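You operate a simulated robot arm through the tools that you are given. There is no shell and no other tool.

You are at the controls of a simulated robot arm. One attempt, no reset.

JOB
Close down: beam closed, cover on, key off, main switch off, screen off.
Fine: close the beam before the cover goes on the mount's ledge.

The check looks at the end state, three seconds after you hand in, the way a careful person would. Anything else that was tipped, shoved, dropped, spilled or broken makes it a failure. Lids that push on must go on centred and level and be pressed home; caps that screw on are set level and turned clockwise until they are tight.

ROBOT AND FRAMES
A 7-joint arm with a two-finger parallel gripper, fixed in place. Base frame: the origin is at the foot of the arm, x ahead of it, y to its left, z up. Units: cm, degrees, N and s.
Its first joint turns from -166.0 to 166.0 degrees. Payload 4.4 kg.
The tool frame sits at the grasp point between the pads (the TCP): z along the fingers, y along the line on which they close. The tips reach 2.3 cm beyond it. Largest opening 9.4 cm; finger width 3.8, thickness 1; the body of the gripper, 5.4 by 9.6 cm, starts 3.9 cm behind the TCP.
Orientation is that of the tool frame in the base frame, as a unit quaternion [w, x, y, z]. With the fingers straight down and closing along the base's y, the tool's x points along the base's -x, its y along +y and its z along -z.

CONTROLS
- The arm moves only by the tool arm_command. Its argument "rows" is a list of rows, each an object (a shift or turn left out is 0, a gripper value left out holds the last) with "linear": the shift along the tool's x, y, z in units of 50 mm (1.0 is 50 mm), a list of three; "delta_rot": the turn, a rotation vector about the tool's x, y, z in units of 5 degrees (1.0 is 5 degrees), a list of three; "hand": the opening, from 0 (shut) to 1 (fully open). In form: [{"linear": [tx, ty, tz], "delta_rot": [ax, ay, az], "hand": hand}, ...]. A call has 1 to 20 rows; each row shifts and turns the commanded pose from where the row before left it, along the tool's axes as they then stand. A call with a number of a shift or a turn outside -1 to 1 is refused whole. A row lasts 0.2 s, in which the tool goes at most 5 cm and 8.6 degrees; a call with a longer step from one row to the next is refused whole, and so is a gripper value outside its range. A pose out of reach is approached as far as the arm can. The call stops where the force on the tool passes 40 N (or 10 N more than at its start, if that is more) or the arm is blocked; 0.2 s more then pass. The fingers move at their own pace (about 7.2 cm/s each) and stop on an object; they squeeze with about 22 N. The grip force told is the motor's: it shows also when the fingers shut on nothing. Time passes only in rows, and 0.2 s behind the last, so rows that do not move let the fingers close. It gives the time, the measured TCP pose, the force on the tool (base axes), the opening and the grip force at its end, in the units of the frame above (readings bear some noise), with the torque about the TCP (base axes, N m) and any sound that the robot's microphone picked up.
- Cameras (640 x 400 px; columns grow to the right, rows downward): "scene" is fixed at [39.94, -64.93, 158.31]; the picture's right is [0.77, -0.64, 0.00], its down [0.40, 0.48, -0.78] and it looks along [0.50, 0.60, 0.62] (base axes); focal length 214 px, centre (320, 200). "wrist" rides on the gripper at [8.6, 1.6, -7.5] in the tool frame; the picture's right is [-0.18, 0.98, 0.00], its down [-0.58, -0.11, -0.81] and it looks along [-0.79, -0.15, 0.59] (tool axes); focal length 243 px, centre (320, 200). There is no depth. A picture from a camera that has moved, and an enlarged one, comes with that camera's place and axes in the base frame and with its lens.
- snapshot(camera): a new picture of that camera. It takes no simulated time.
- zoom(camera, box): a new picture of the part [left, top, right, bottom] of that camera's present view, enlarged. It takes no simulated time.
- finish_job(): hands the job in; it is judged then, once.

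Places have to be worked out from the pictures, the camera data and where the tool is seen. Open the gripper and draw the arm clear of the work before you hand the job in, unless the task says otherwise.

The tools are called after ">>>" as a command line: name --argument value ..., lists and objects as JSON in quotes. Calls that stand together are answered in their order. arm_command: Moves the arm, as the interface text tells. Its arguments: {"type":"object","properties":{"rows":{"type":"array","items":{"type":"object","properties":{"linear":{"type":"array","items":{"type":"number"}},"delta_rot":{"type":"array","items":{"type":"number"}},"hand":{"type":"number"}}}}},"required":["rows"]} The other tools are called the same way: snapshot (camera) takes a picture; zoom (camera, box) takes an enlarged picture of a part of a camera's view; finish_job () hands the job in.

At the start:

```text
clock: 0.0
eef_pos: [84.18, 17.11, 140.14]
ee_rot: [0.0, 0.0, 1.0, 0.0]
ft_force: [-0.5, 0.0, -0.6]
wrist_torque: [0.02, -0.03, 0.04]
width: 9.38
finger_force: 0.0
```

scene: 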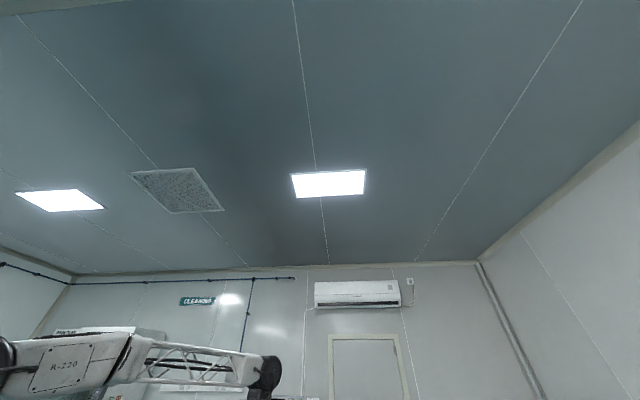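
wrist: 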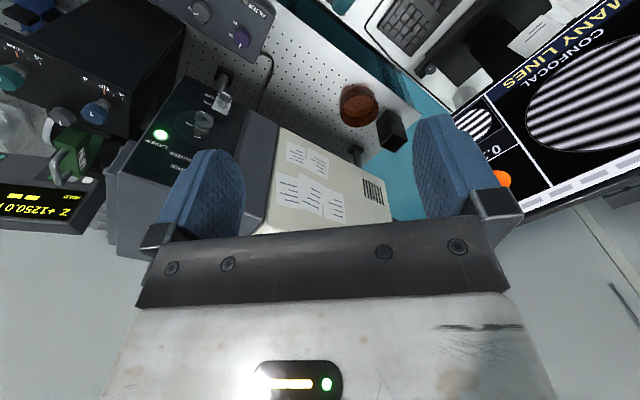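

The scene camera looks up at the ceiling, so the wrist camera has to do the work; its picture is upside down (picture down is base up). I'll enlarge the wrist view's parts first.

>>> zoom --camera "wrist" --box '[0, 0, 320, 200]'

>>> zoom --camera "wrist" --box '[320, 0, 640, 200]'

>>> zoom --camera "scene" --box '[0, 250, 320, 400]'

```text
2.00 times, centred on (160, 100) of wrist
camera zoom: at [75.57, 18.77, 147.52], right [0.18, 0.98, 0.0], down [0.58, -0.11, 0.81], along [0.79, -0.15, -0.59], focal length 485 px, centre (640, 400)
```

zoom: 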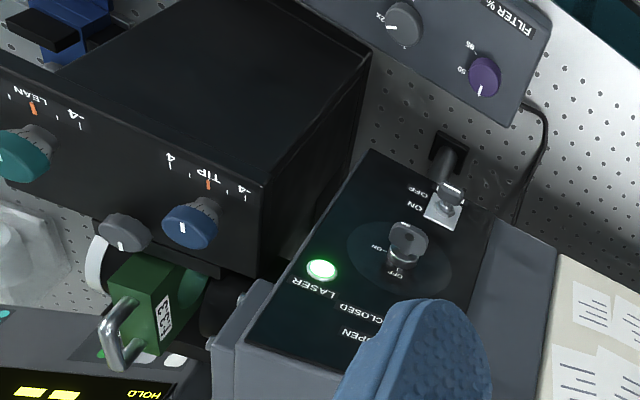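

```text
2.00 times, centred on (480, 100) of wrist
camera zoom: at [75.57, 18.77, 147.52], right [0.18, 0.98, 0.0], down [0.58, -0.11, 0.81], along [0.79, -0.15, -0.59], focal length 485 px, centre (0, 400)
```

zoom: 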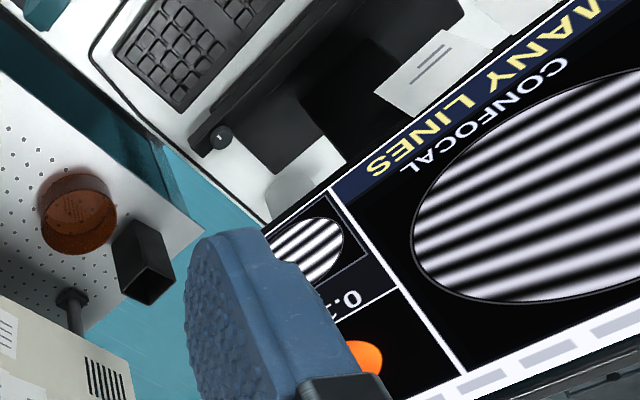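

```text
2.00 times, centred on (160, 325) of scene
camera zoom: at [39.94, -64.93, 158.31], right [0.77, -0.64, 0.0], down [0.4, 0.48, -0.78], along [0.5, 0.6, 0.62], focal length 429 px, centre (640, -50)
```

zoom: 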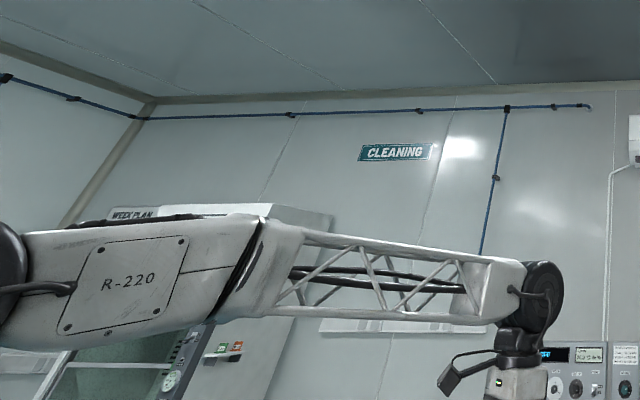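

The laser head with key, toggle and CLOSED/OPEN marks is ahead, with an orange cap-like part and a screen to the left. I'll raise the tool and pull back to get a wider view.

>>> arm_command --rows '[{"linear": [0, 0, -0.8]}, {"linear": [0, 0, -0.8]}, {"linear": [0.6, 0, -0.8]}, {"linear": [0.8, 0, -0.4]}, {"linear": [0.8, 0, 0]}, {"linear": [0.8, 0, 0]}, {"linear": [0.8, 0, 0]}]'

>>> snapshot --camera "wrist"

>>> snapshot --camera "scene"

```text
clock: 1.6
eef_pos: [65.46, 17.14, 153.91]
ee_rot: [0.0, 0.0, 1.0, 0.0]
ft_force: [0.3, 0.0, -0.5]
wrist_torque: [0.01, 0.05, 0.01]
width: 9.4
finger_force: 0.0
```

```text
taken
camera wrist: at [56.78, 18.86, 161.38], right [0.18, 0.98, 0.0], down [0.58, -0.11, 0.81], along [0.79, -0.15, -0.59], focal length 243 px, centre (320, 200)
```

wrist: 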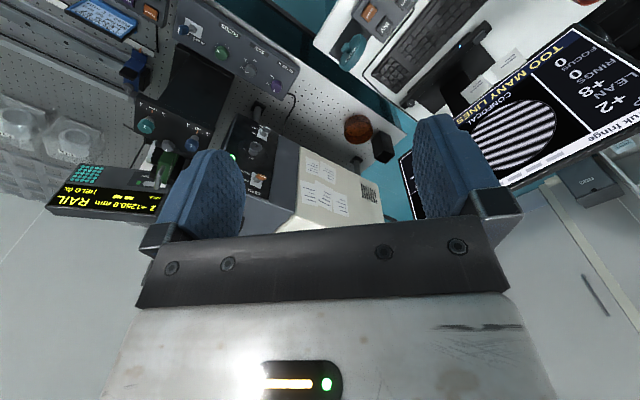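

```text
taken
```

scene: 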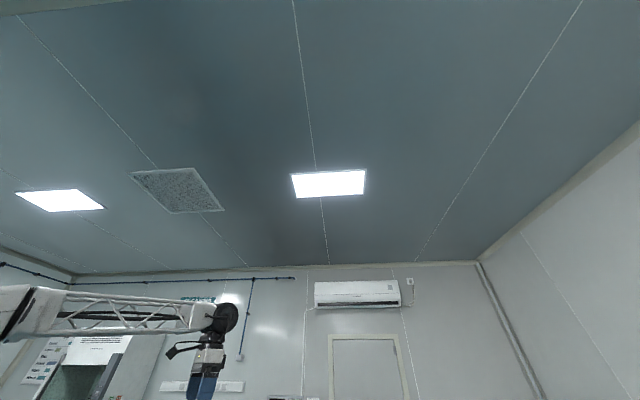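

I'll tilt the tool so the camera looks more steeply downward for a map of the bench.

>>> arm_command --rows '[{"delta_rot": [0, 1, 0]}, {"delta_rot": [0, 1, 0]}, {"delta_rot": [0, 1, 0]}, {"delta_rot": [0, 1, 0]}, {"delta_rot": [0, 1, 0]}, {"delta_rot": [0, 1, 0]}, {"delta_rot": [0, 1, 0]}, {"delta_rot": [0, 0, 0]}]'

>>> snapshot --camera "wrist"

```text
clock: 3.4
eef_pos: [65.31, 17.05, 154.06]
ee_rot: [-0.173, 0.0, 0.985, 0.0]
ft_force: [-0.8, 1.1, 0.0]
wrist_torque: [-0.03, 0.01, 0.0]
width: 9.39
finger_force: 0.1
out of reach, approached as far as the arm can: row 5, 6, 7
```

```text
taken
camera wrist: at [59.67, 18.75, 163.93], right [0.17, 0.98, -0.06], down [0.82, -0.11, 0.56], along [0.54, -0.15, -0.83], focal length 243 px, centre (320, 200)
```

wrist: 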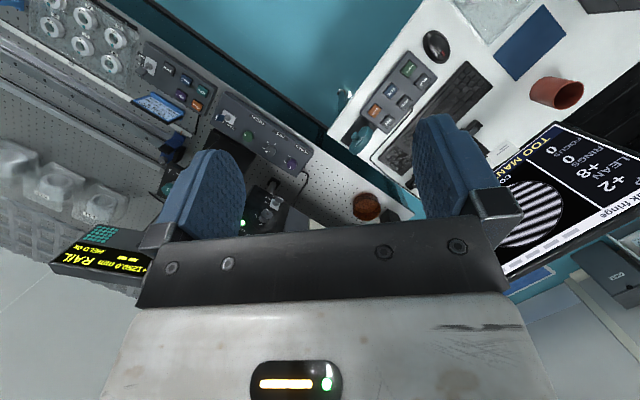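

Now zoom in on the top parts of this view.

>>> zoom --camera "wrist" --box '[0, 0, 240, 150]'

>>> zoom --camera "wrist" --box '[200, 60, 440, 230]'

>>> zoom --camera "wrist" --box '[320, 0, 640, 280]'

>>> zoom --camera "wrist" --box '[0, 120, 200, 280]'

```text
2.67 times, centred on (120, 75) of wrist
camera zoom: at [59.67, 18.75, 163.93], right [0.17, 0.98, -0.06], down [0.82, -0.11, 0.56], along [0.54, -0.15, -0.83], focal length 647 px, centre (853, 533)
```

zoom: 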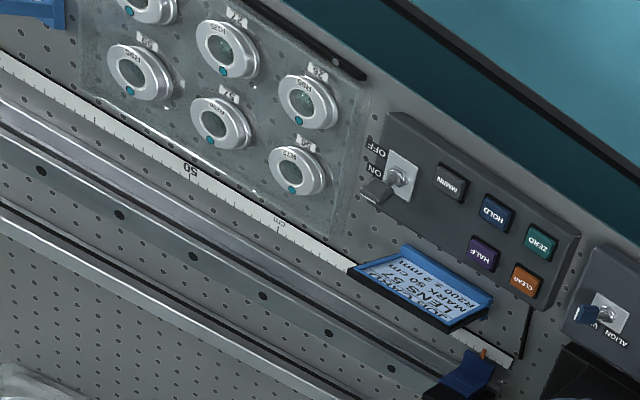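

```text
2.35 times, centred on (320, 145) of wrist
camera zoom: at [59.67, 18.75, 163.93], right [0.17, 0.98, -0.06], down [0.82, -0.11, 0.56], along [0.54, -0.15, -0.83], focal length 571 px, centre (320, 329)
```

zoom: 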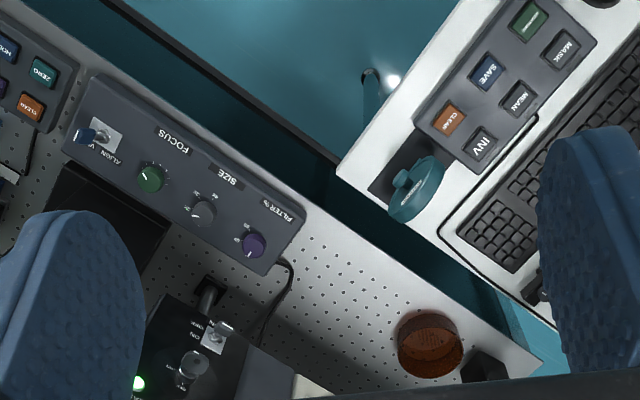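

```text
1.43 times, centred on (480, 140) of wrist
camera zoom: at [59.67, 18.75, 163.93], right [0.17, 0.98, -0.06], down [0.82, -0.11, 0.56], along [0.54, -0.15, -0.83], focal length 347 px, centre (91, 286)
```

zoom: 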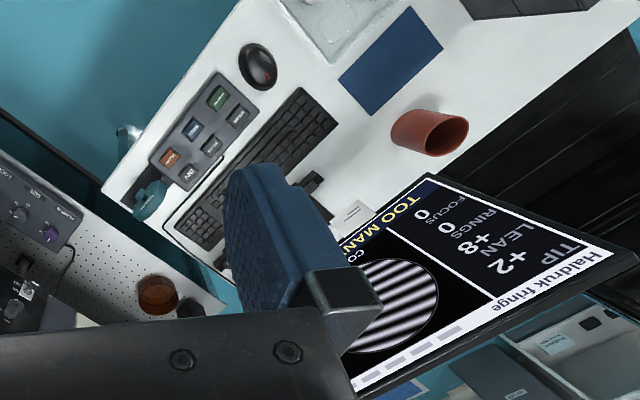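

```text
2.50 times, centred on (100, 200) of wrist
camera zoom: at [59.67, 18.75, 163.93], right [0.17, 0.98, -0.06], down [0.82, -0.11, 0.56], along [0.54, -0.15, -0.83], focal length 606 px, centre (870, 200)
```

zoom: 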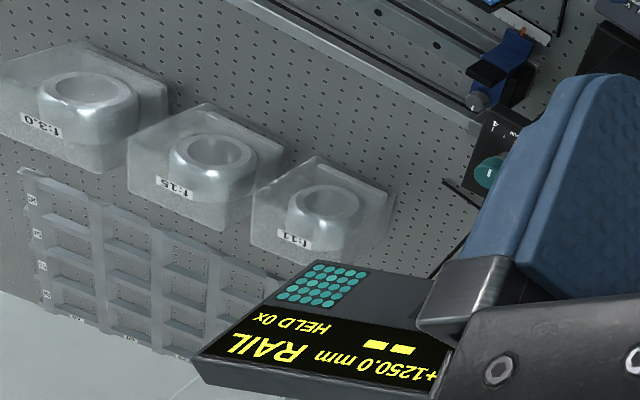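

I need a sideways baseline to get depths. I'll undo the tilt and move toward +y (left).

>>> arm_command --rows '[{"delta_rot": [0, -1, 0]}, {"delta_rot": [0, -1, 0]}, {"delta_rot": [0, -1, 0]}, {"delta_rot": [0, -1, 0]}, {"delta_rot": [0, 0, 0]}]'

```text
clock: 4.6
eef_pos: [65.16, 17.05, 154.15]
ee_rot: [0.001, 0.0, 1.0, 0.0]
ft_force: [-0.2, 0.5, -0.1]
wrist_torque: [-0.02, 0.02, 0.05]
width: 9.42
finger_force: 0.1
```

>>> arm_command --rows '[{"linear": [0.5, 0.8, 0]}, {"linear": [0.5, 0.8, 0]}, {"linear": [0.5, 0.8, 0]}, {"linear": [0.5, 0.8, 0]}, {"linear": [0.5, 0.8, 0]}, {"linear": [0.5, 0.8, 0]}, {"linear": [0, 0, 0]}]'

>>> snapshot --camera "wrist"

```text
clock: 6.2
eef_pos: [49.82, 41.2, 154.07]
ee_rot: [0.0, 0.0, 1.0, 0.0]
ft_force: [-0.4, 0.0, 0.5]
wrist_torque: [0.02, -0.03, 0.01]
width: 9.39
finger_force: 0.0
```

```text
taken
camera wrist: at [41.24, 42.79, 161.56], right [0.18, 0.98, 0.0], down [0.58, -0.11, 0.81], along [0.79, -0.15, -0.59], focal length 243 px, centre (320, 200)
```

wrist: 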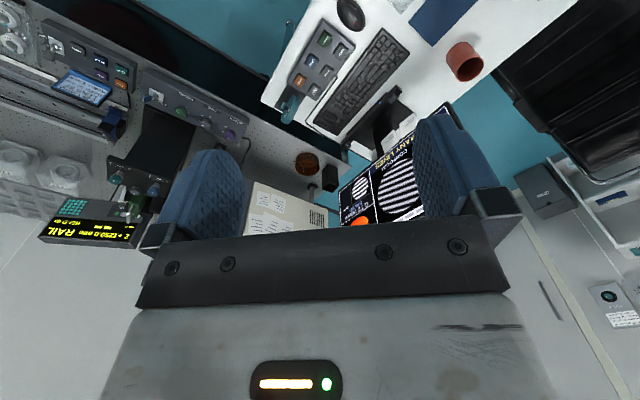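

Stereo from these pictures puts the key near (91, 2, 121), the teal knobbed thing near (85, 25, 92). Let me enlarge parts of this view.

>>> zoom --camera "wrist" --box '[0, 0, 200, 125]'

>>> zoom --camera "wrist" --box '[90, 90, 250, 250]'

>>> zoom --camera "wrist" --box '[240, 0, 500, 240]'

>>> zoom --camera "wrist" --box '[480, 60, 640, 400]'

```text
3.20 times, centred on (100, 62) of wrist
camera zoom: at [41.24, 42.79, 161.56], right [0.18, 0.98, 0.0], down [0.58, -0.11, 0.81], along [0.79, -0.15, -0.59], focal length 776 px, centre (1024, 640)
```

zoom: 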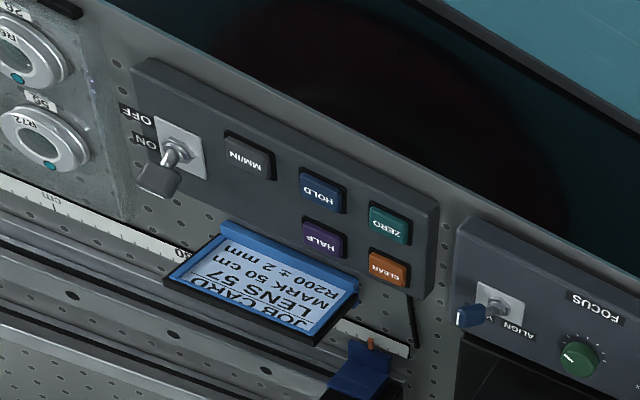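

```text
2.50 times, centred on (170, 170) of wrist
camera zoom: at [41.24, 42.79, 161.56], right [0.18, 0.98, 0.0], down [0.58, -0.11, 0.81], along [0.79, -0.15, -0.59], focal length 606 px, centre (695, 275)
```

zoom: 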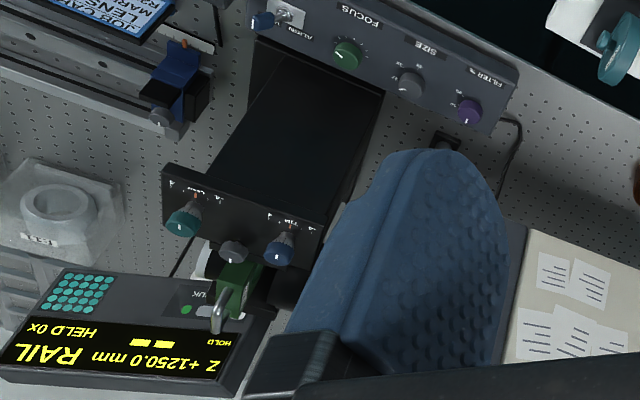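

```text
1.67 times, centred on (370, 120) of wrist
camera zoom: at [41.24, 42.79, 161.56], right [0.18, 0.98, 0.0], down [0.58, -0.11, 0.81], along [0.79, -0.15, -0.59], focal length 404 px, centre (237, 333)
```

zoom: 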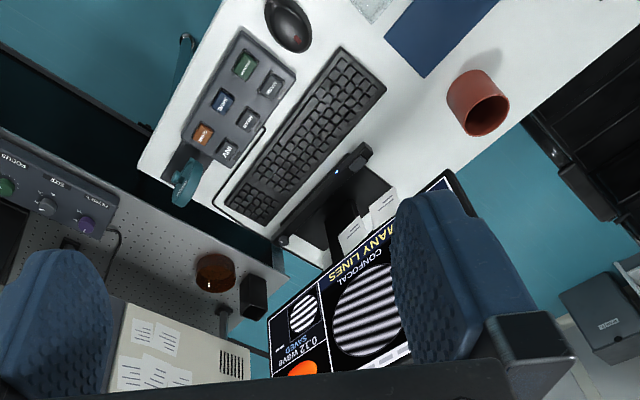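

```text
1.18 times, centred on (560, 230) of wrist
camera zoom: at [41.24, 42.79, 161.56], right [0.18, 0.98, 0.0], down [0.58, -0.11, 0.81], along [0.79, -0.15, -0.59], focal length 285 px, centre (38, 165)
```

zoom: 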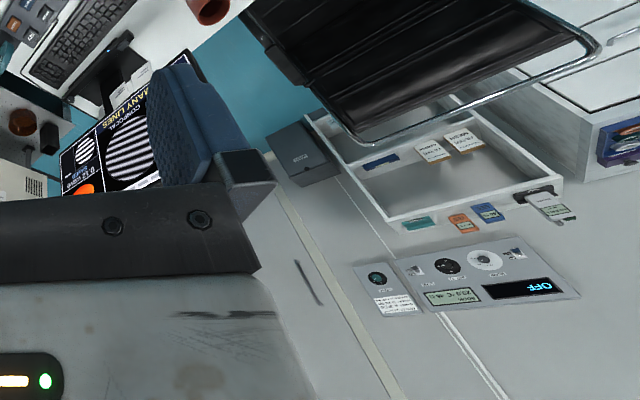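

The bar with a blue LED below the monitor is probably its power button, and the teal knobbed thing may be the cover. I'll come down for a closer look at that area, staying well above the desk (z about 90).

>>> arm_command --rows '[{"linear": [-0.3, -0.3, 0.8]}, {"linear": [-0.3, -0.3, 0.8]}, {"linear": [-0.3, -0.3, 0.8]}, {"linear": [-0.3, -0.3, 0.8]}, {"linear": [-0.3, -0.3, 0.8]}, {"linear": [-0.3, -0.3, 0.8]}, {"linear": [-0.3, -0.3, 0.8]}, {"linear": [-0.3, -0.3, 0.8]}, {"linear": [0, 0, 0]}]'

>>> snapshot --camera "wrist"

```text
clock: 8.2
eef_pos: [62.49, 29.15, 122.05]
ee_rot: [0.0, 0.001, 1.0, 0.0]
ft_force: [-0.1, -0.7, -0.6]
wrist_torque: [0.0, 0.04, -0.03]
width: 9.42
finger_force: 0.1
```

```text
taken
camera wrist: at [53.75, 30.94, 129.47], right [0.18, 0.98, 0.0], down [0.58, -0.11, 0.81], along [0.79, -0.15, -0.59], focal length 243 px, centre (320, 200)
```

wrist: 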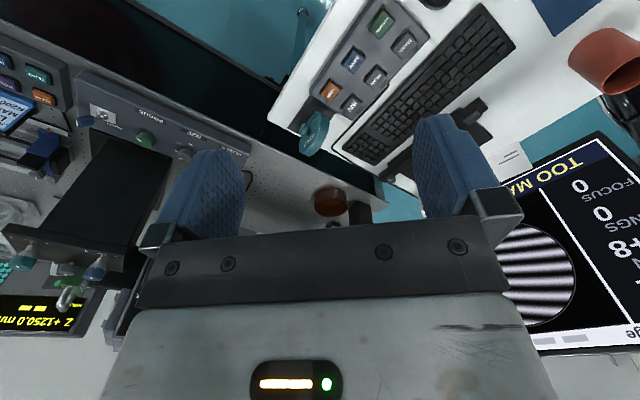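

>>> zoom --camera "wrist" --box '[260, 70, 420, 220]'

>>> zoom --camera "wrist" --box '[370, 80, 530, 220]'

>>> zoom --camera "wrist" --box '[0, 80, 190, 320]'

>>> zoom --camera "wrist" --box '[480, 120, 640, 360]'

```text
2.67 times, centred on (340, 145) of wrist
camera zoom: at [53.75, 30.94, 129.47], right [0.18, 0.98, 0.0], down [0.58, -0.11, 0.81], along [0.79, -0.15, -0.59], focal length 647 px, centre (267, 347)
```

zoom: 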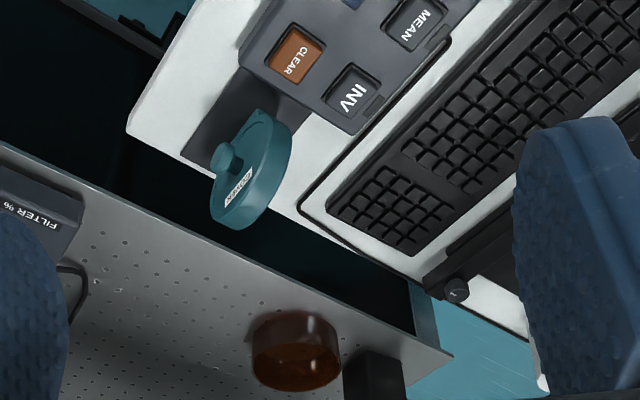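

```text
2.86 times, centred on (450, 150) of wrist
camera zoom: at [53.75, 30.94, 129.47], right [0.18, 0.98, 0.0], down [0.58, -0.11, 0.81], along [0.79, -0.15, -0.59], focal length 693 px, centre (-51, 343)
```

zoom: 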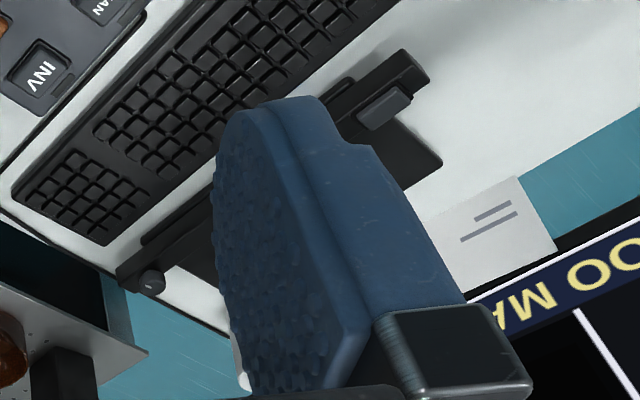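

```text
1.67 times, centred on (95, 200) of wrist
camera zoom: at [53.75, 30.94, 129.47], right [0.18, 0.98, 0.0], down [0.58, -0.11, 0.81], along [0.79, -0.15, -0.59], focal length 404 px, centre (695, 200)
```

zoom: 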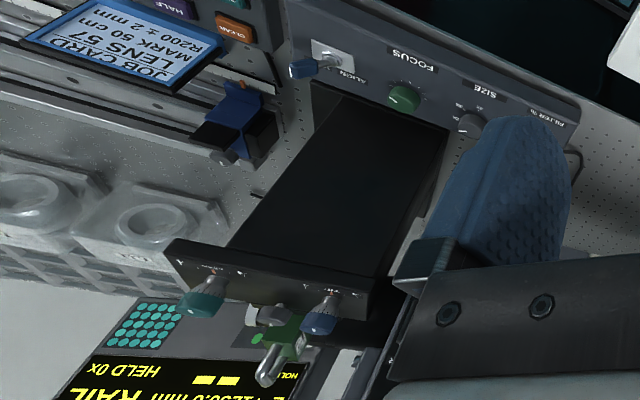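

```text
1.67 times, centred on (560, 240) of wrist
camera zoom: at [53.75, 30.94, 129.47], right [0.18, 0.98, 0.0], down [0.58, -0.11, 0.81], along [0.79, -0.15, -0.59], focal length 404 px, centre (-80, 133)
```

zoom: 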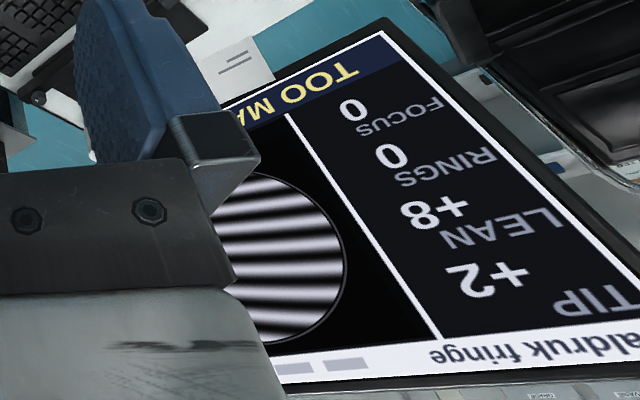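

The teal part is labelled COVER and seems to stand upright in a rack with its knob toward −y. Now I need to find the mount; I'll go up and over to the −y side for a look at the bench.

>>> arm_command --rows '[{"linear": [0, 0, -0.9]}, {"linear": [0, 0, -0.9]}, {"linear": [0, 0, -0.9]}, {"linear": [0, 0, -0.9]}, {"linear": [0, 0, -0.9]}, {"linear": [0, -0.9, -0.2]}, {"linear": [0, -0.9, 0]}, {"linear": [0, -0.9, 0]}, {"linear": [0, -0.9, 0]}, {"linear": [0, -0.9, 0]}, {"linear": [0, -0.9, 0]}, {"linear": [0, -0.9, 0]}, {"linear": [0, -0.9, 0]}, {"linear": [0, -0.9, 0]}, {"linear": [0, 0, 0]}]'

>>> snapshot --camera "wrist"

```text
clock: 11.4
eef_pos: [62.2, -11.42, 145.8]
ee_rot: [0.0, 0.0, 1.0, 0.0]
ft_force: [0.0, 0.0, 0.1]
wrist_torque: [0.03, 0.01, 0.0]
width: 9.4
finger_force: 0.1
```

```text
taken
camera wrist: at [53.48, -9.71, 153.14], right [0.18, 0.98, 0.0], down [0.58, -0.11, 0.81], along [0.79, -0.15, -0.59], focal length 243 px, centre (320, 200)
```

wrist: 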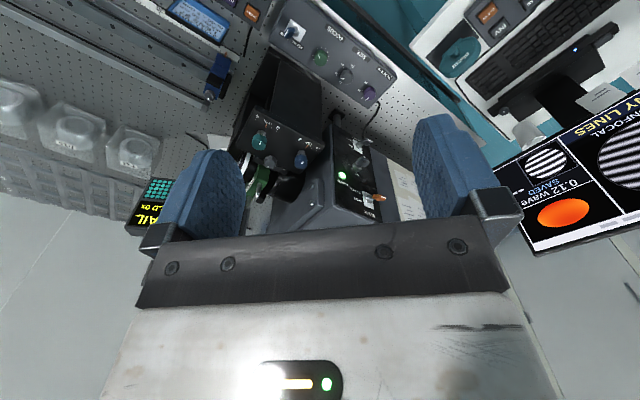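

>>> zoom --camera "wrist" --box '[220, 60, 420, 230]'

>>> zoom --camera "wrist" --box '[410, 0, 640, 140]'

>>> zoom --camera "wrist" --box '[300, 100, 400, 230]'

```text
2.35 times, centred on (320, 145) of wrist
camera zoom: at [53.48, -9.71, 153.14], right [0.18, 0.98, 0.0], down [0.58, -0.11, 0.81], along [0.79, -0.15, -0.59], focal length 571 px, centre (320, 329)
```

zoom: 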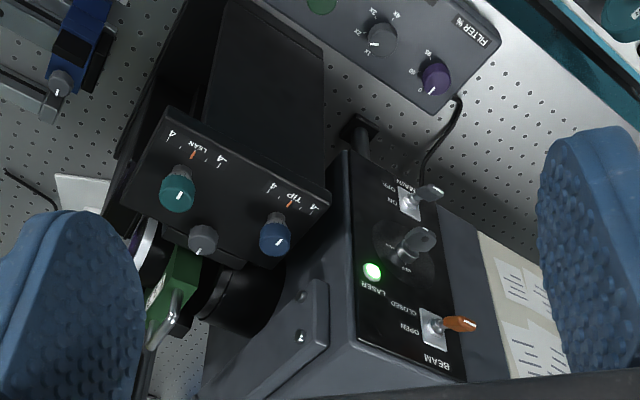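

```text
2.78 times, centred on (525, 70) of wrist
camera zoom: at [53.48, -9.71, 153.14], right [0.18, 0.98, 0.0], down [0.58, -0.11, 0.81], along [0.79, -0.15, -0.59], focal length 675 px, centre (-250, 562)
```

zoom: 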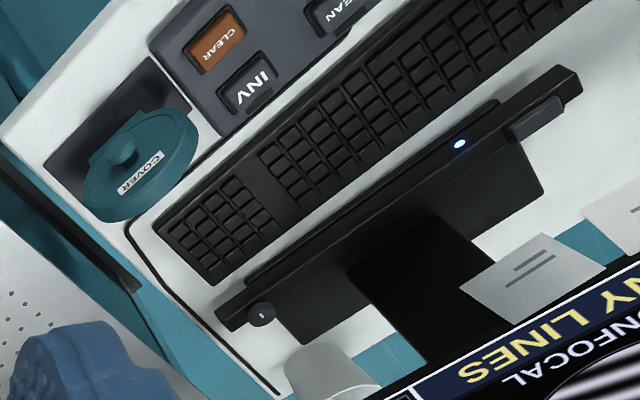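

```text
3.08 times, centred on (350, 165) of wrist
camera zoom: at [53.48, -9.71, 153.14], right [0.18, 0.98, 0.0], down [0.58, -0.11, 0.81], along [0.79, -0.15, -0.59], focal length 746 px, centre (228, 308)
```

zoom: 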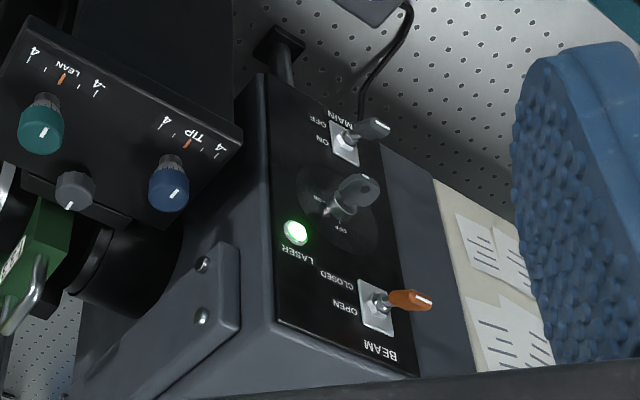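

The panel is vertical: BEAM toggle near (99.7, −5.4, 119.6), key near (98.3, −7.7, 109.4), MAIN toggle near (99.6, −6.1, 101.2), facing about (−0.73, 0.68, 0). I'll yaw the tool ~43° and tilt it so that the camera looks level at that panel.

>>> arm_command --rows '[{"delta_rot": [0, 0, 1]}, {"delta_rot": [0, 0, 1]}, {"delta_rot": [0, 0, 1]}, {"delta_rot": [0, 0, 1]}, {"delta_rot": [0, 0, 1]}, {"delta_rot": [0, 0, 1]}, {"delta_rot": [0, 0, 1]}, {"delta_rot": [0, 0, 1]}, {"delta_rot": [0, 0, 0.6]}, {"delta_rot": [0, -1, 0]}, {"delta_rot": [0, -1, 0]}, {"delta_rot": [0, -1, 0]}, {"delta_rot": [0, -1, 0]}, {"delta_rot": [0, -1, 0]}, {"delta_rot": [0, -1, 0]}, {"delta_rot": [0, -1, 0]}, {"delta_rot": [0, -0.4, 0]}, {"delta_rot": [0, 0, 0]}]'

>>> snapshot --camera "wrist"

```text
clock: 15.2
eef_pos: [62.16, -11.6, 145.61]
ee_rot: [0.295, 0.347, 0.882, -0.117]
ft_force: [1.0, 0.2, 0.1]
wrist_torque: [-0.02, 0.02, -0.01]
width: 9.42
finger_force: 0.0
```

```text
taken
camera wrist: at [54.96, -2.43, 146.31], right [0.78, 0.62, 0.11], down [-0.09, -0.07, 0.99], along [0.62, -0.78, 0.01], focal length 243 px, centre (320, 200)
```

wrist: 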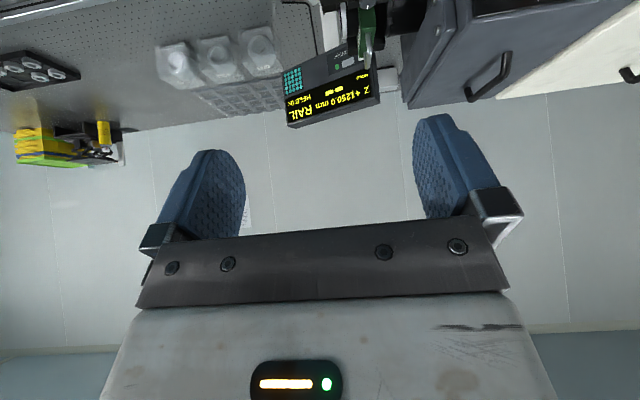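

Now moving in front of the panel at about 18 cm distance.

>>> arm_command --rows '[{"linear": [0.289, 0.7175, 0.406]}, {"linear": [0.289, 0.7175, 0.406]}, {"linear": [0.289, 0.7175, 0.406]}, {"linear": [0.289, 0.7175, 0.406]}, {"linear": [0.289, 0.7175, 0.406]}, {"linear": [0.289, 0.7175, 0.406]}, {"linear": [0.289, 0.7175, 0.406]}, {"linear": [0.289, 0.7175, 0.406]}, {"linear": [0, 0, 0]}]'

>>> snapshot --camera "wrist"

```text
clock: 17.2
eef_pos: [82.17, 9.26, 125.8]
ee_rot: [0.295, 0.347, 0.882, -0.117]
ft_force: [-0.2, -0.1, 1.1]
wrist_torque: [0.0, 0.0, 0.01]
width: 9.42
finger_force: 0.0
```

```text
taken
camera wrist: at [74.97, 18.25, 126.52], right [0.78, 0.62, 0.11], down [-0.09, -0.07, 0.99], along [0.62, -0.78, 0.0], focal length 243 px, centre (320, 200)
```

wrist: 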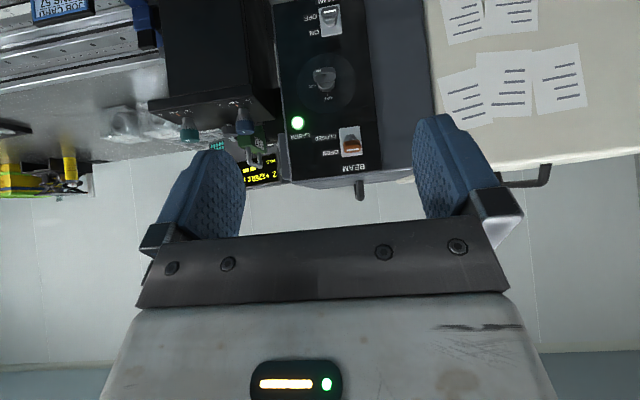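

>>> zoom --camera "wrist" --box '[240, 0, 420, 200]'

>>> zoom --camera "wrist" --box '[100, 60, 300, 200]'

```text
2.00 times, centred on (330, 100) of wrist
camera zoom: at [74.97, 18.25, 126.52], right [0.78, 0.62, 0.11], down [-0.09, -0.07, 0.99], along [0.62, -0.78, 0.0], focal length 485 px, centre (300, 400)
```

zoom: 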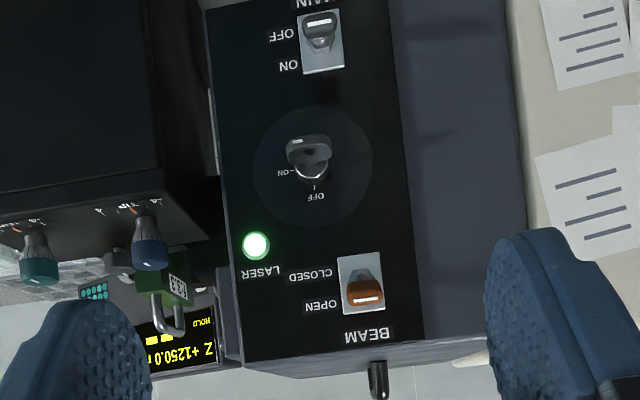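

```text
2.86 times, centred on (200, 130) of wrist
camera zoom: at [74.97, 18.25, 126.52], right [0.78, 0.62, 0.11], down [-0.09, -0.07, 0.99], along [0.62, -0.78, 0.0], focal length 693 px, centre (663, 400)
```

zoom: 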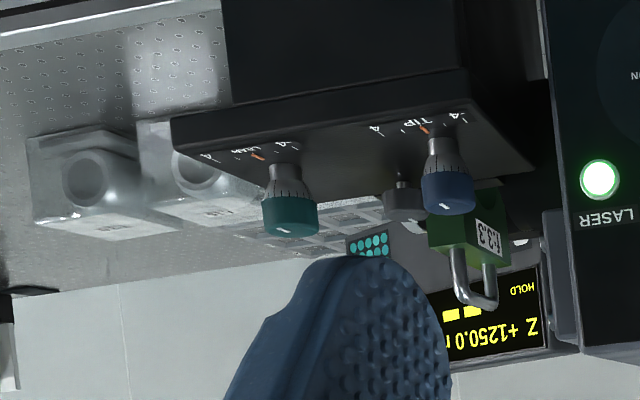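

The panel is clear now: BEAM lever up = OPEN, lower = CLOSED; the key points to ON and OFF is at 12 o'clock; MAIN ON above, OFF below. I estimate the BEAM lever's plate at (102.2, −6.9, 118) with its tip at (98.8, −3.4, 120.4). I'll close the fingers and approach above the lever.

>>> arm_command --rows '[{"hand": 0}, {"linear": [-0.55, 0.08, 0.36]}, {"linear": [-0.55, 0.08, 0.36]}, {"linear": [-0.55, 0.08, 0.36]}, {"linear": [-0.55, 0.08, 0.36]}, {"linear": [-0.55, 0.08, 0.36]}, {"linear": [0, 0, 0]}]'

>>> snapshot --camera "wrist"

```text
clock: 18.8
eef_pos: [95.62, -0.63, 126.71]
ee_rot: [0.295, 0.348, 0.882, -0.117]
ft_force: [-0.4, -0.9, -0.1]
wrist_torque: [0.01, 0.02, -0.01]
width: 0.01
finger_force: 21.8
```

```text
taken
camera wrist: at [88.36, 8.42, 127.45], right [0.78, 0.62, 0.11], down [-0.09, -0.07, 0.99], along [0.62, -0.78, 0.0], focal length 243 px, centre (320, 200)
```

wrist: 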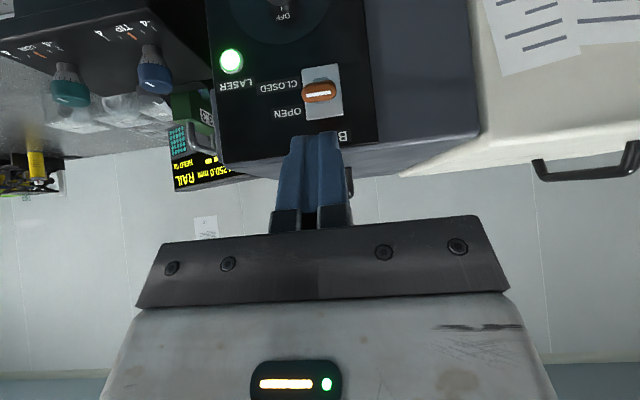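

The lever tip triangulates again to (99, −3.6, 120.4), so the estimate holds. I'll move over it and press down slowly.

>>> arm_command --rows '[{"linear": [-0.373, 0.01, 0.344]}, {"linear": [-0.373, 0.01, 0.344]}, {"linear": [0.12, 0, 0.16]}, {"linear": [0.12, 0, 0.16]}, {"linear": [0.09, 0, 0.12]}, {"linear": [0.09, 0, 0.12]}, {"linear": [0.09, 0, 0.12]}, {"linear": [0.09, 0, 0.12]}, {"linear": [0.09, 0, 0.12]}, {"linear": [0.09, 0, 0.12]}, {"linear": [0, 0, 0]}]'

>>> snapshot --camera "wrist"

```text
clock: 21.2
eef_pos: [99.35, -3.93, 120.2]
ee_rot: [0.297, 0.348, 0.882, -0.115]
ft_force: [-6.3, -1.0, 36.0]
wrist_torque: [-0.09, 0.26, -0.01]
width: 0.01
finger_force: 22.0
```

```text
taken
camera wrist: at [92.14, 5.12, 120.85], right [0.78, 0.62, 0.12], down [-0.1, -0.07, 0.99], along [0.62, -0.78, 0.01], focal length 243 px, centre (320, 200)
```

wrist: 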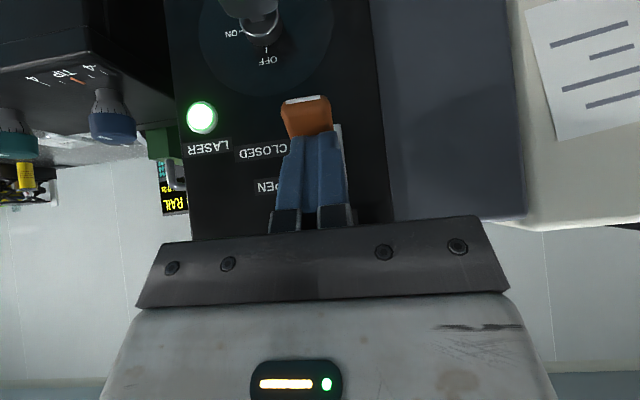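

The lever now points down to CLOSED and the fingers press on its stop (36 N). I'll back off upward and check.

>>> arm_command --rows '[{"linear": [-0.12, 0, -0.16]}, {"linear": [-0.24, 0, -0.32]}, {"linear": [-0.24, 0, -0.32]}, {"linear": [0.3, 0, -0.3]}, {"linear": [0.4, 0, -0.4]}, {"linear": [0, 0, 0]}]'

>>> zoom --camera "wrist" --box '[180, 0, 440, 160]'

```text
clock: 22.6
eef_pos: [95.69, -0.59, 125.33]
ee_rot: [0.295, 0.348, 0.882, -0.116]
ft_force: [0.3, 0.2, 0.0]
wrist_torque: [0.03, -0.01, -0.02]
width: 0.0
finger_force: 22.0
```

```text
2.46 times, centred on (310, 80) of wrist
camera zoom: at [88.5, 8.47, 126.05], right [0.78, 0.62, 0.11], down [-0.09, -0.07, 0.99], along [0.62, -0.78, 0.0], focal length 597 px, centre (345, 495)
```

zoom: 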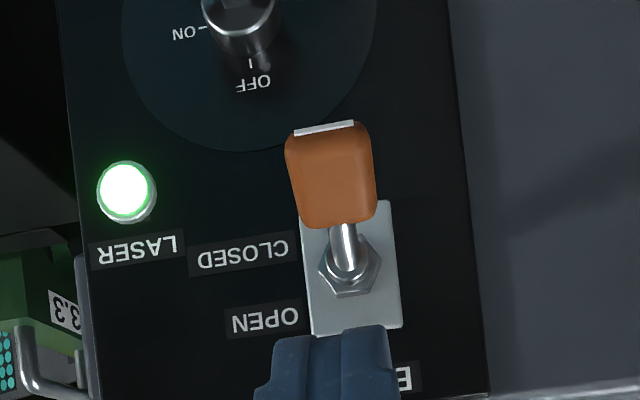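

The beam is closed. Next I need to see the mount: I'll rise, untilt the tool and look down at the mount area right of the panel.

>>> arm_command --rows '[{"linear": [0.0, 0, -0.9]}, {"linear": [0.0, 0, -0.9]}, {"linear": [0.2, 0, -0.9]}, {"linear": [0.2, -0.6, -0.7], "delta_rot": [0, 1, 0]}, {"linear": [0, -0.8, -0.4], "delta_rot": [0, 1, 0]}, {"linear": [0, -0.8, 0], "delta_rot": [0, 1, 0]}, {"linear": [0, -0.8, 0], "delta_rot": [0, 1, 0]}, {"linear": [0, -0.6, 0], "delta_rot": [0, 1, 0]}, {"hand": 1}, {"linear": [0, 0, 0]}]'

>>> snapshot --camera "wrist"

```text
clock: 24.8
eef_pos: [74.01, -5.07, 139.54]
ee_rot: [0.097, 0.364, 0.925, -0.038]
ft_force: [-0.3, 0.5, -0.5]
wrist_torque: [0.0, 0.0, 0.01]
width: 8.25
finger_force: 0.2
```

```text
taken
camera wrist: at [67.87, 3.01, 144.96], right [0.8, 0.6, 0.04], down [0.22, -0.35, 0.91], along [0.56, -0.72, -0.41], focal length 243 px, centre (320, 200)
```

wrist: 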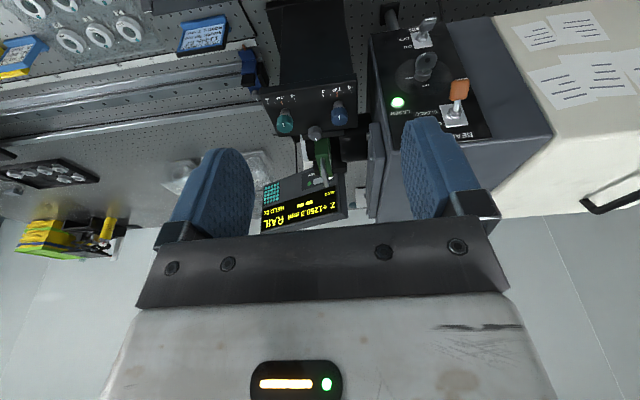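

>>> zoom --camera "wrist" --box '[240, 60, 400, 240]'

>>> zoom --camera "wrist" --box '[0, 0, 300, 180]'

```text
2.22 times, centred on (320, 150) of wrist
camera zoom: at [67.87, 3.01, 144.96], right [0.8, 0.6, 0.04], down [0.22, -0.35, 0.91], along [0.56, -0.72, -0.41], focal length 539 px, centre (320, 311)
```

zoom: 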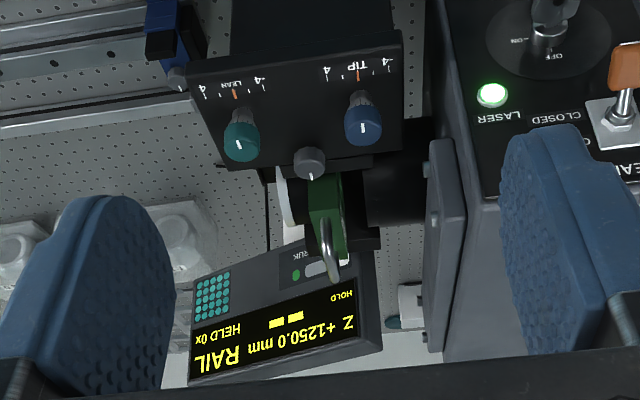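

```text
2.13 times, centred on (150, 90) of wrist
camera zoom: at [67.87, 3.01, 144.96], right [0.8, 0.6, 0.04], down [0.22, -0.35, 0.91], along [0.56, -0.72, -0.41], focal length 518 px, centre (683, 435)
```

zoom: 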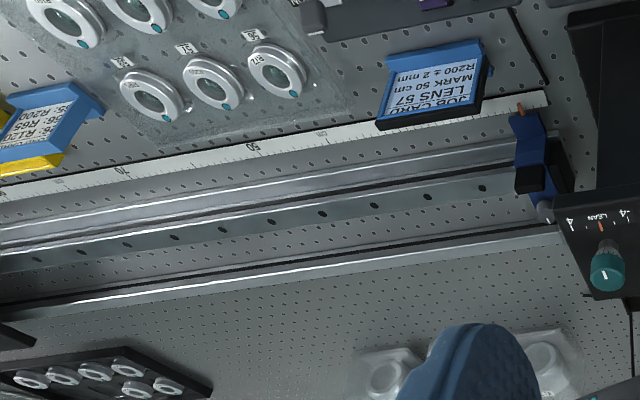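

The optic with the green block and white ring sits between the tip/lean box and the laser body. I need a view from the rail side (looking toward +u), so I go to −y and turn the tool.

>>> arm_command --rows '[{"linear": [-0.47, -0.78, 0.1], "delta_rot": [0, 1, 0]}, {"linear": [-0.47, -0.78, 0.1], "delta_rot": [0, 1, 0]}, {"linear": [-0.47, -0.78, 0.0], "delta_rot": [0, 1, 0]}, {"linear": [-0.47, -0.78, 0.0], "delta_rot": [0, 0.4, 0]}, {"linear": [-0.47, -0.78, 0.0]}, {"linear": [-0.47, -0.78, 0.0]}, {"linear": [-0.47, -0.78, 0.0]}, {"linear": [-0.47, -0.78, 0.0]}, {"linear": [-0.47, -0.78, 0.0]}, {"linear": [-0.47, -0.78, 0.0]}, {"linear": [0, 0, 0]}]'

>>> arm_command --rows '[{"delta_rot": [0, 0, -1]}, {"delta_rot": [0, 0, -1]}, {"delta_rot": [0, 0, -1]}, {"delta_rot": [0, 0, -1]}, {"delta_rot": [0, 0, -1]}, {"delta_rot": [0, 0, -1]}, {"delta_rot": [0, 0, -1]}, {"delta_rot": [0, 0, -1]}, {"delta_rot": [0, 0, -1]}, {"delta_rot": [0, 0, -1]}, {"delta_rot": [0, 0, -1]}, {"delta_rot": [0, 0, -1]}, {"delta_rot": [0, 0, -1]}, {"delta_rot": [0, 0, -1]}, {"delta_rot": [0, 0, -1]}, {"delta_rot": [0, 0, -1]}, {"delta_rot": [0, 0, -1]}, {"delta_rot": [0, 0, 0]}]'

>>> snapshot --camera "wrist"

```text
clock: 27.2
eef_pos: [64.83, -49.56, 137.97]
ee_rot: [-0.041, 0.366, 0.93, 0.016]
ft_force: [-0.7, -1.0, 0.1]
wrist_torque: [0.0, -0.05, 0.0]
width: 9.39
finger_force: 0.0
```

```text
clock: 31.0
eef_pos: [64.66, -49.62, 138.09]
ee_rot: [-0.019, -0.359, 0.932, 0.04]
ft_force: [-0.4, 1.1, -1.3]
wrist_torque: [0.0, -0.01, 0.0]
width: 9.38
finger_force: 0.1
```

```text
taken
camera wrist: at [57.59, -54.55, 145.61], right [-0.52, 0.85, 0.08], down [0.56, 0.26, 0.79], along [0.65, 0.46, -0.61], focal length 243 px, centre (320, 200)
```

wrist: 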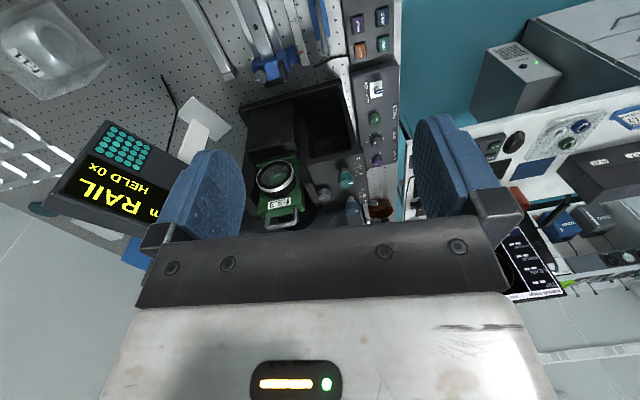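

>>> zoom --camera "wrist" --box '[230, 60, 400, 240]'

>>> zoom --camera "wrist" --box '[240, 140, 330, 240]'

>>> zoom --camera "wrist" --box '[440, 0, 640, 320]'

```text
2.22 times, centred on (315, 150) of wrist
camera zoom: at [57.59, -54.55, 145.61], right [-0.52, 0.85, 0.08], down [0.56, 0.26, 0.79], along [0.65, 0.46, -0.61], focal length 539 px, centre (331, 311)
```

zoom: 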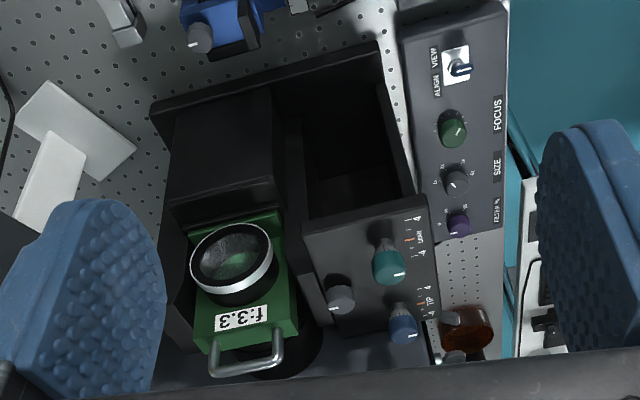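

```text
4.00 times, centred on (285, 190) of wrist
camera zoom: at [57.59, -54.55, 145.61], right [-0.52, 0.85, 0.08], down [0.56, 0.26, 0.79], along [0.65, 0.46, -0.61], focal length 970 px, centre (460, 240)
```

zoom: 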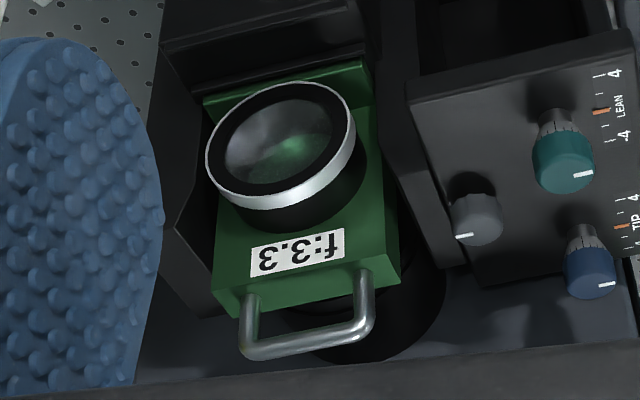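

```text
1.25 times, centred on (540, 160) of wrist
camera zoom: at [57.59, -54.55, 145.61], right [-0.52, 0.85, 0.08], down [0.56, 0.26, 0.79], along [0.65, 0.46, -0.61], focal length 303 px, centre (45, 250)
```

zoom: 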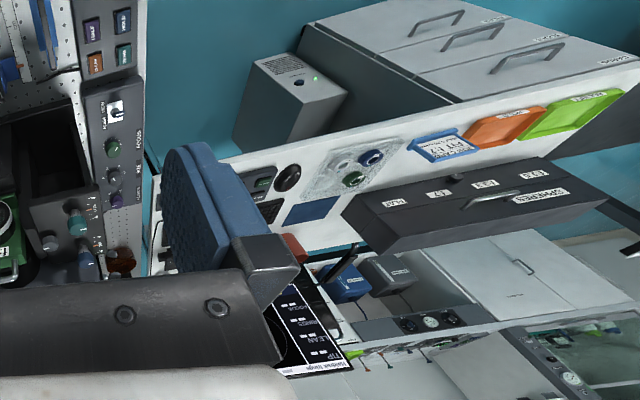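

The mount holds a green f/3.3 plate whose lens ring faces the rail, centre near (96, −39, 107.5). I'll get closer to see its ledge.

>>> arm_command --rows '[{"linear": [-0.56, -0.25, 0.535]}, {"linear": [-0.56, -0.25, 0.535]}, {"linear": [-0.56, -0.25, 0.535]}, {"linear": [-0.56, -0.25, 0.535]}, {"linear": [-0.56, -0.25, 0.535]}, {"linear": [0, 0, 0]}]'

>>> snapshot --camera "wrist"

>>> zoom --camera "wrist" --box '[190, 20, 430, 230]'

```text
clock: 32.4
eef_pos: [78.47, -43.95, 123.98]
ee_rot: [-0.019, -0.358, 0.933, 0.04]
ft_force: [-0.7, 0.7, -0.5]
wrist_torque: [-0.02, -0.02, 0.04]
width: 9.43
finger_force: 0.1
```

```text
taken
camera wrist: at [71.48, -48.96, 131.53], right [-0.52, 0.85, 0.08], down [0.56, 0.26, 0.79], along [0.65, 0.46, -0.61], focal length 243 px, centre (320, 200)
```

wrist: 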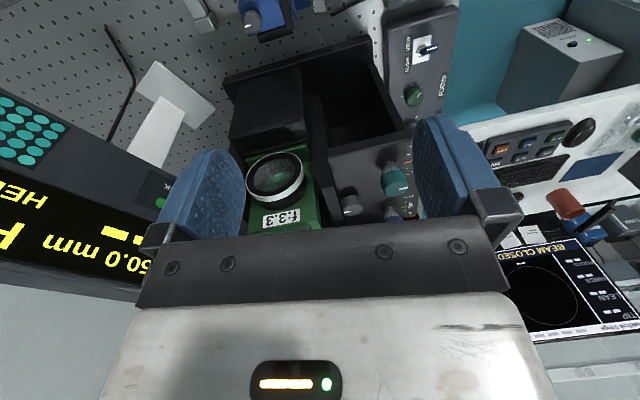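

```text
1.90 times, centred on (310, 125) of wrist
camera zoom: at [71.48, -48.96, 131.53], right [-0.52, 0.85, 0.08], down [0.56, 0.26, 0.79], along [0.65, 0.46, -0.61], focal length 462 px, centre (339, 343)
```

zoom: 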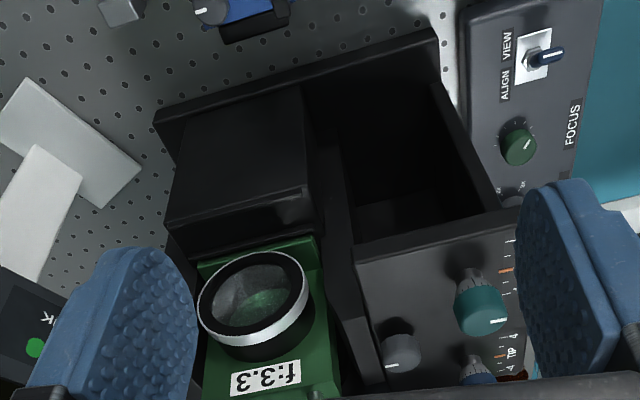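

The screen now reads BEAM CLOSED. The mount has a horizontal ledge in front of and just below the lens. I'll go look closely at the cover in its rack, raising first.

>>> arm_command --rows '[{"linear": [0.007, 0.088, -0.99]}, {"linear": [0.007, 0.088, -0.99]}, {"linear": [0.007, 0.088, -0.99]}, {"linear": [0.007, 0.088, -0.99]}, {"linear": [-0.44, 0.745, 0.063]}, {"linear": [-0.44, 0.745, 0.063]}, {"linear": [-0.44, 0.745, 0.063]}, {"linear": [-0.44, 0.745, 0.063]}, {"linear": [-0.44, 0.745, 0.063]}, {"linear": [-0.44, 0.745, 0.063]}, {"linear": [-0.44, 0.745, 0.063]}, {"linear": [-0.44, 0.745, 0.063]}, {"linear": [-0.44, 0.745, 0.063]}, {"linear": [-0.44, 0.745, 0.063]}, {"linear": [-0.44, 0.745, 0.063]}, {"linear": [-0.44, 0.745, 0.063]}, {"linear": [0, 0, 0]}]'

>>> arm_command --rows '[{"linear": [-0.006, -0.078, 0.884]}, {"linear": [-0.006, -0.078, 0.884]}, {"linear": [-0.006, -0.078, 0.884]}, {"linear": [-0.006, -0.078, 0.884]}, {"linear": [-0.006, -0.078, 0.884]}, {"linear": [-0.006, -0.078, 0.884]}, {"linear": [-0.006, -0.078, 0.884]}, {"linear": [-0.006, -0.078, 0.884]}, {"linear": [0, 0, 0]}]'

>>> snapshot --camera "wrist"

```text
clock: 36.0
eef_pos: [68.25, 7.17, 143.84]
ee_rot: [-0.019, -0.357, 0.933, 0.039]
ft_force: [0.9, 0.4, 0.7]
wrist_torque: [-0.02, 0.0, -0.01]
width: 9.41
finger_force: 0.1
```

```text
clock: 38.0
eef_pos: [68.14, 7.06, 108.33]
ee_rot: [-0.019, -0.358, 0.933, 0.04]
ft_force: [0.4, 0.6, 0.0]
wrist_torque: [-0.01, 0.0, -0.03]
width: 9.4
finger_force: 0.1
```

```text
taken
camera wrist: at [61.06, 2.01, 115.92], right [-0.52, 0.85, 0.08], down [0.56, 0.26, 0.79], along [0.65, 0.46, -0.61], focal length 243 px, centre (320, 200)
```

wrist: 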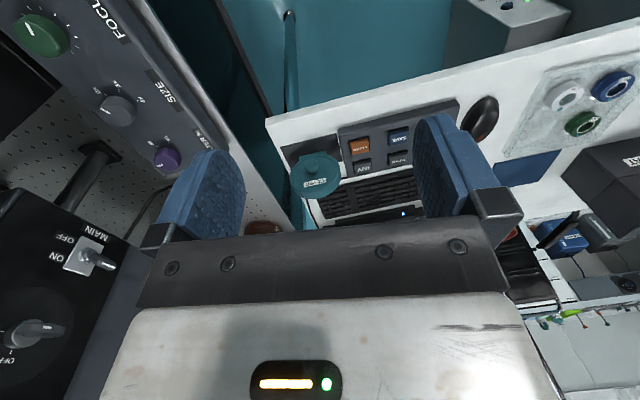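

>>> zoom --camera "wrist" --box '[265, 120, 375, 220]'

>>> zoom --camera "wrist" --box '[0, 180, 180, 380]'

```text
4.00 times, centred on (320, 170) of wrist
camera zoom: at [61.06, 2.01, 115.92], right [-0.52, 0.85, 0.08], down [0.56, 0.26, 0.79], along [0.65, 0.46, -0.61], focal length 970 px, centre (320, 320)
```

zoom: 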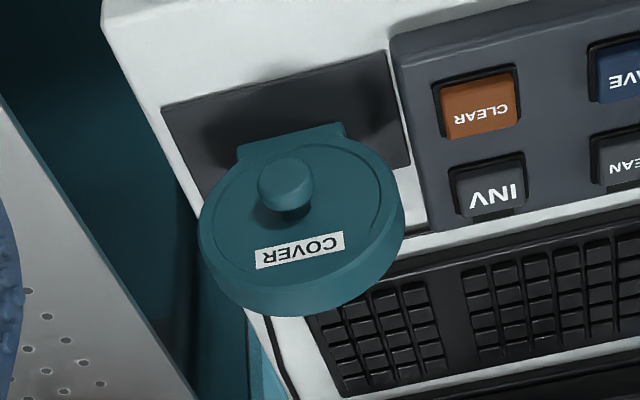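

```text
2.00 times, centred on (90, 280) of wrist
camera zoom: at [61.06, 2.01, 115.92], right [-0.52, 0.85, 0.08], down [0.56, 0.26, 0.79], along [0.65, 0.46, -0.61], focal length 485 px, centre (780, 40)
```

zoom: 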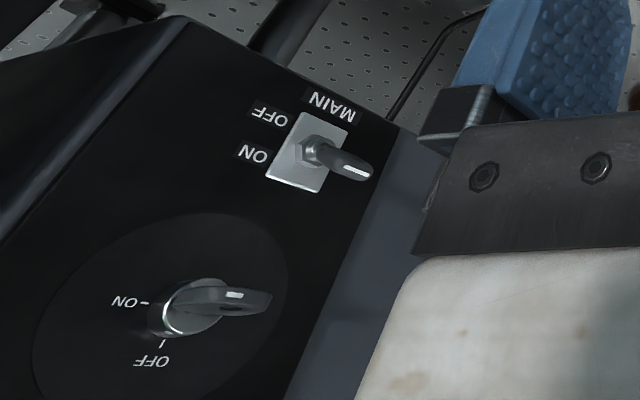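

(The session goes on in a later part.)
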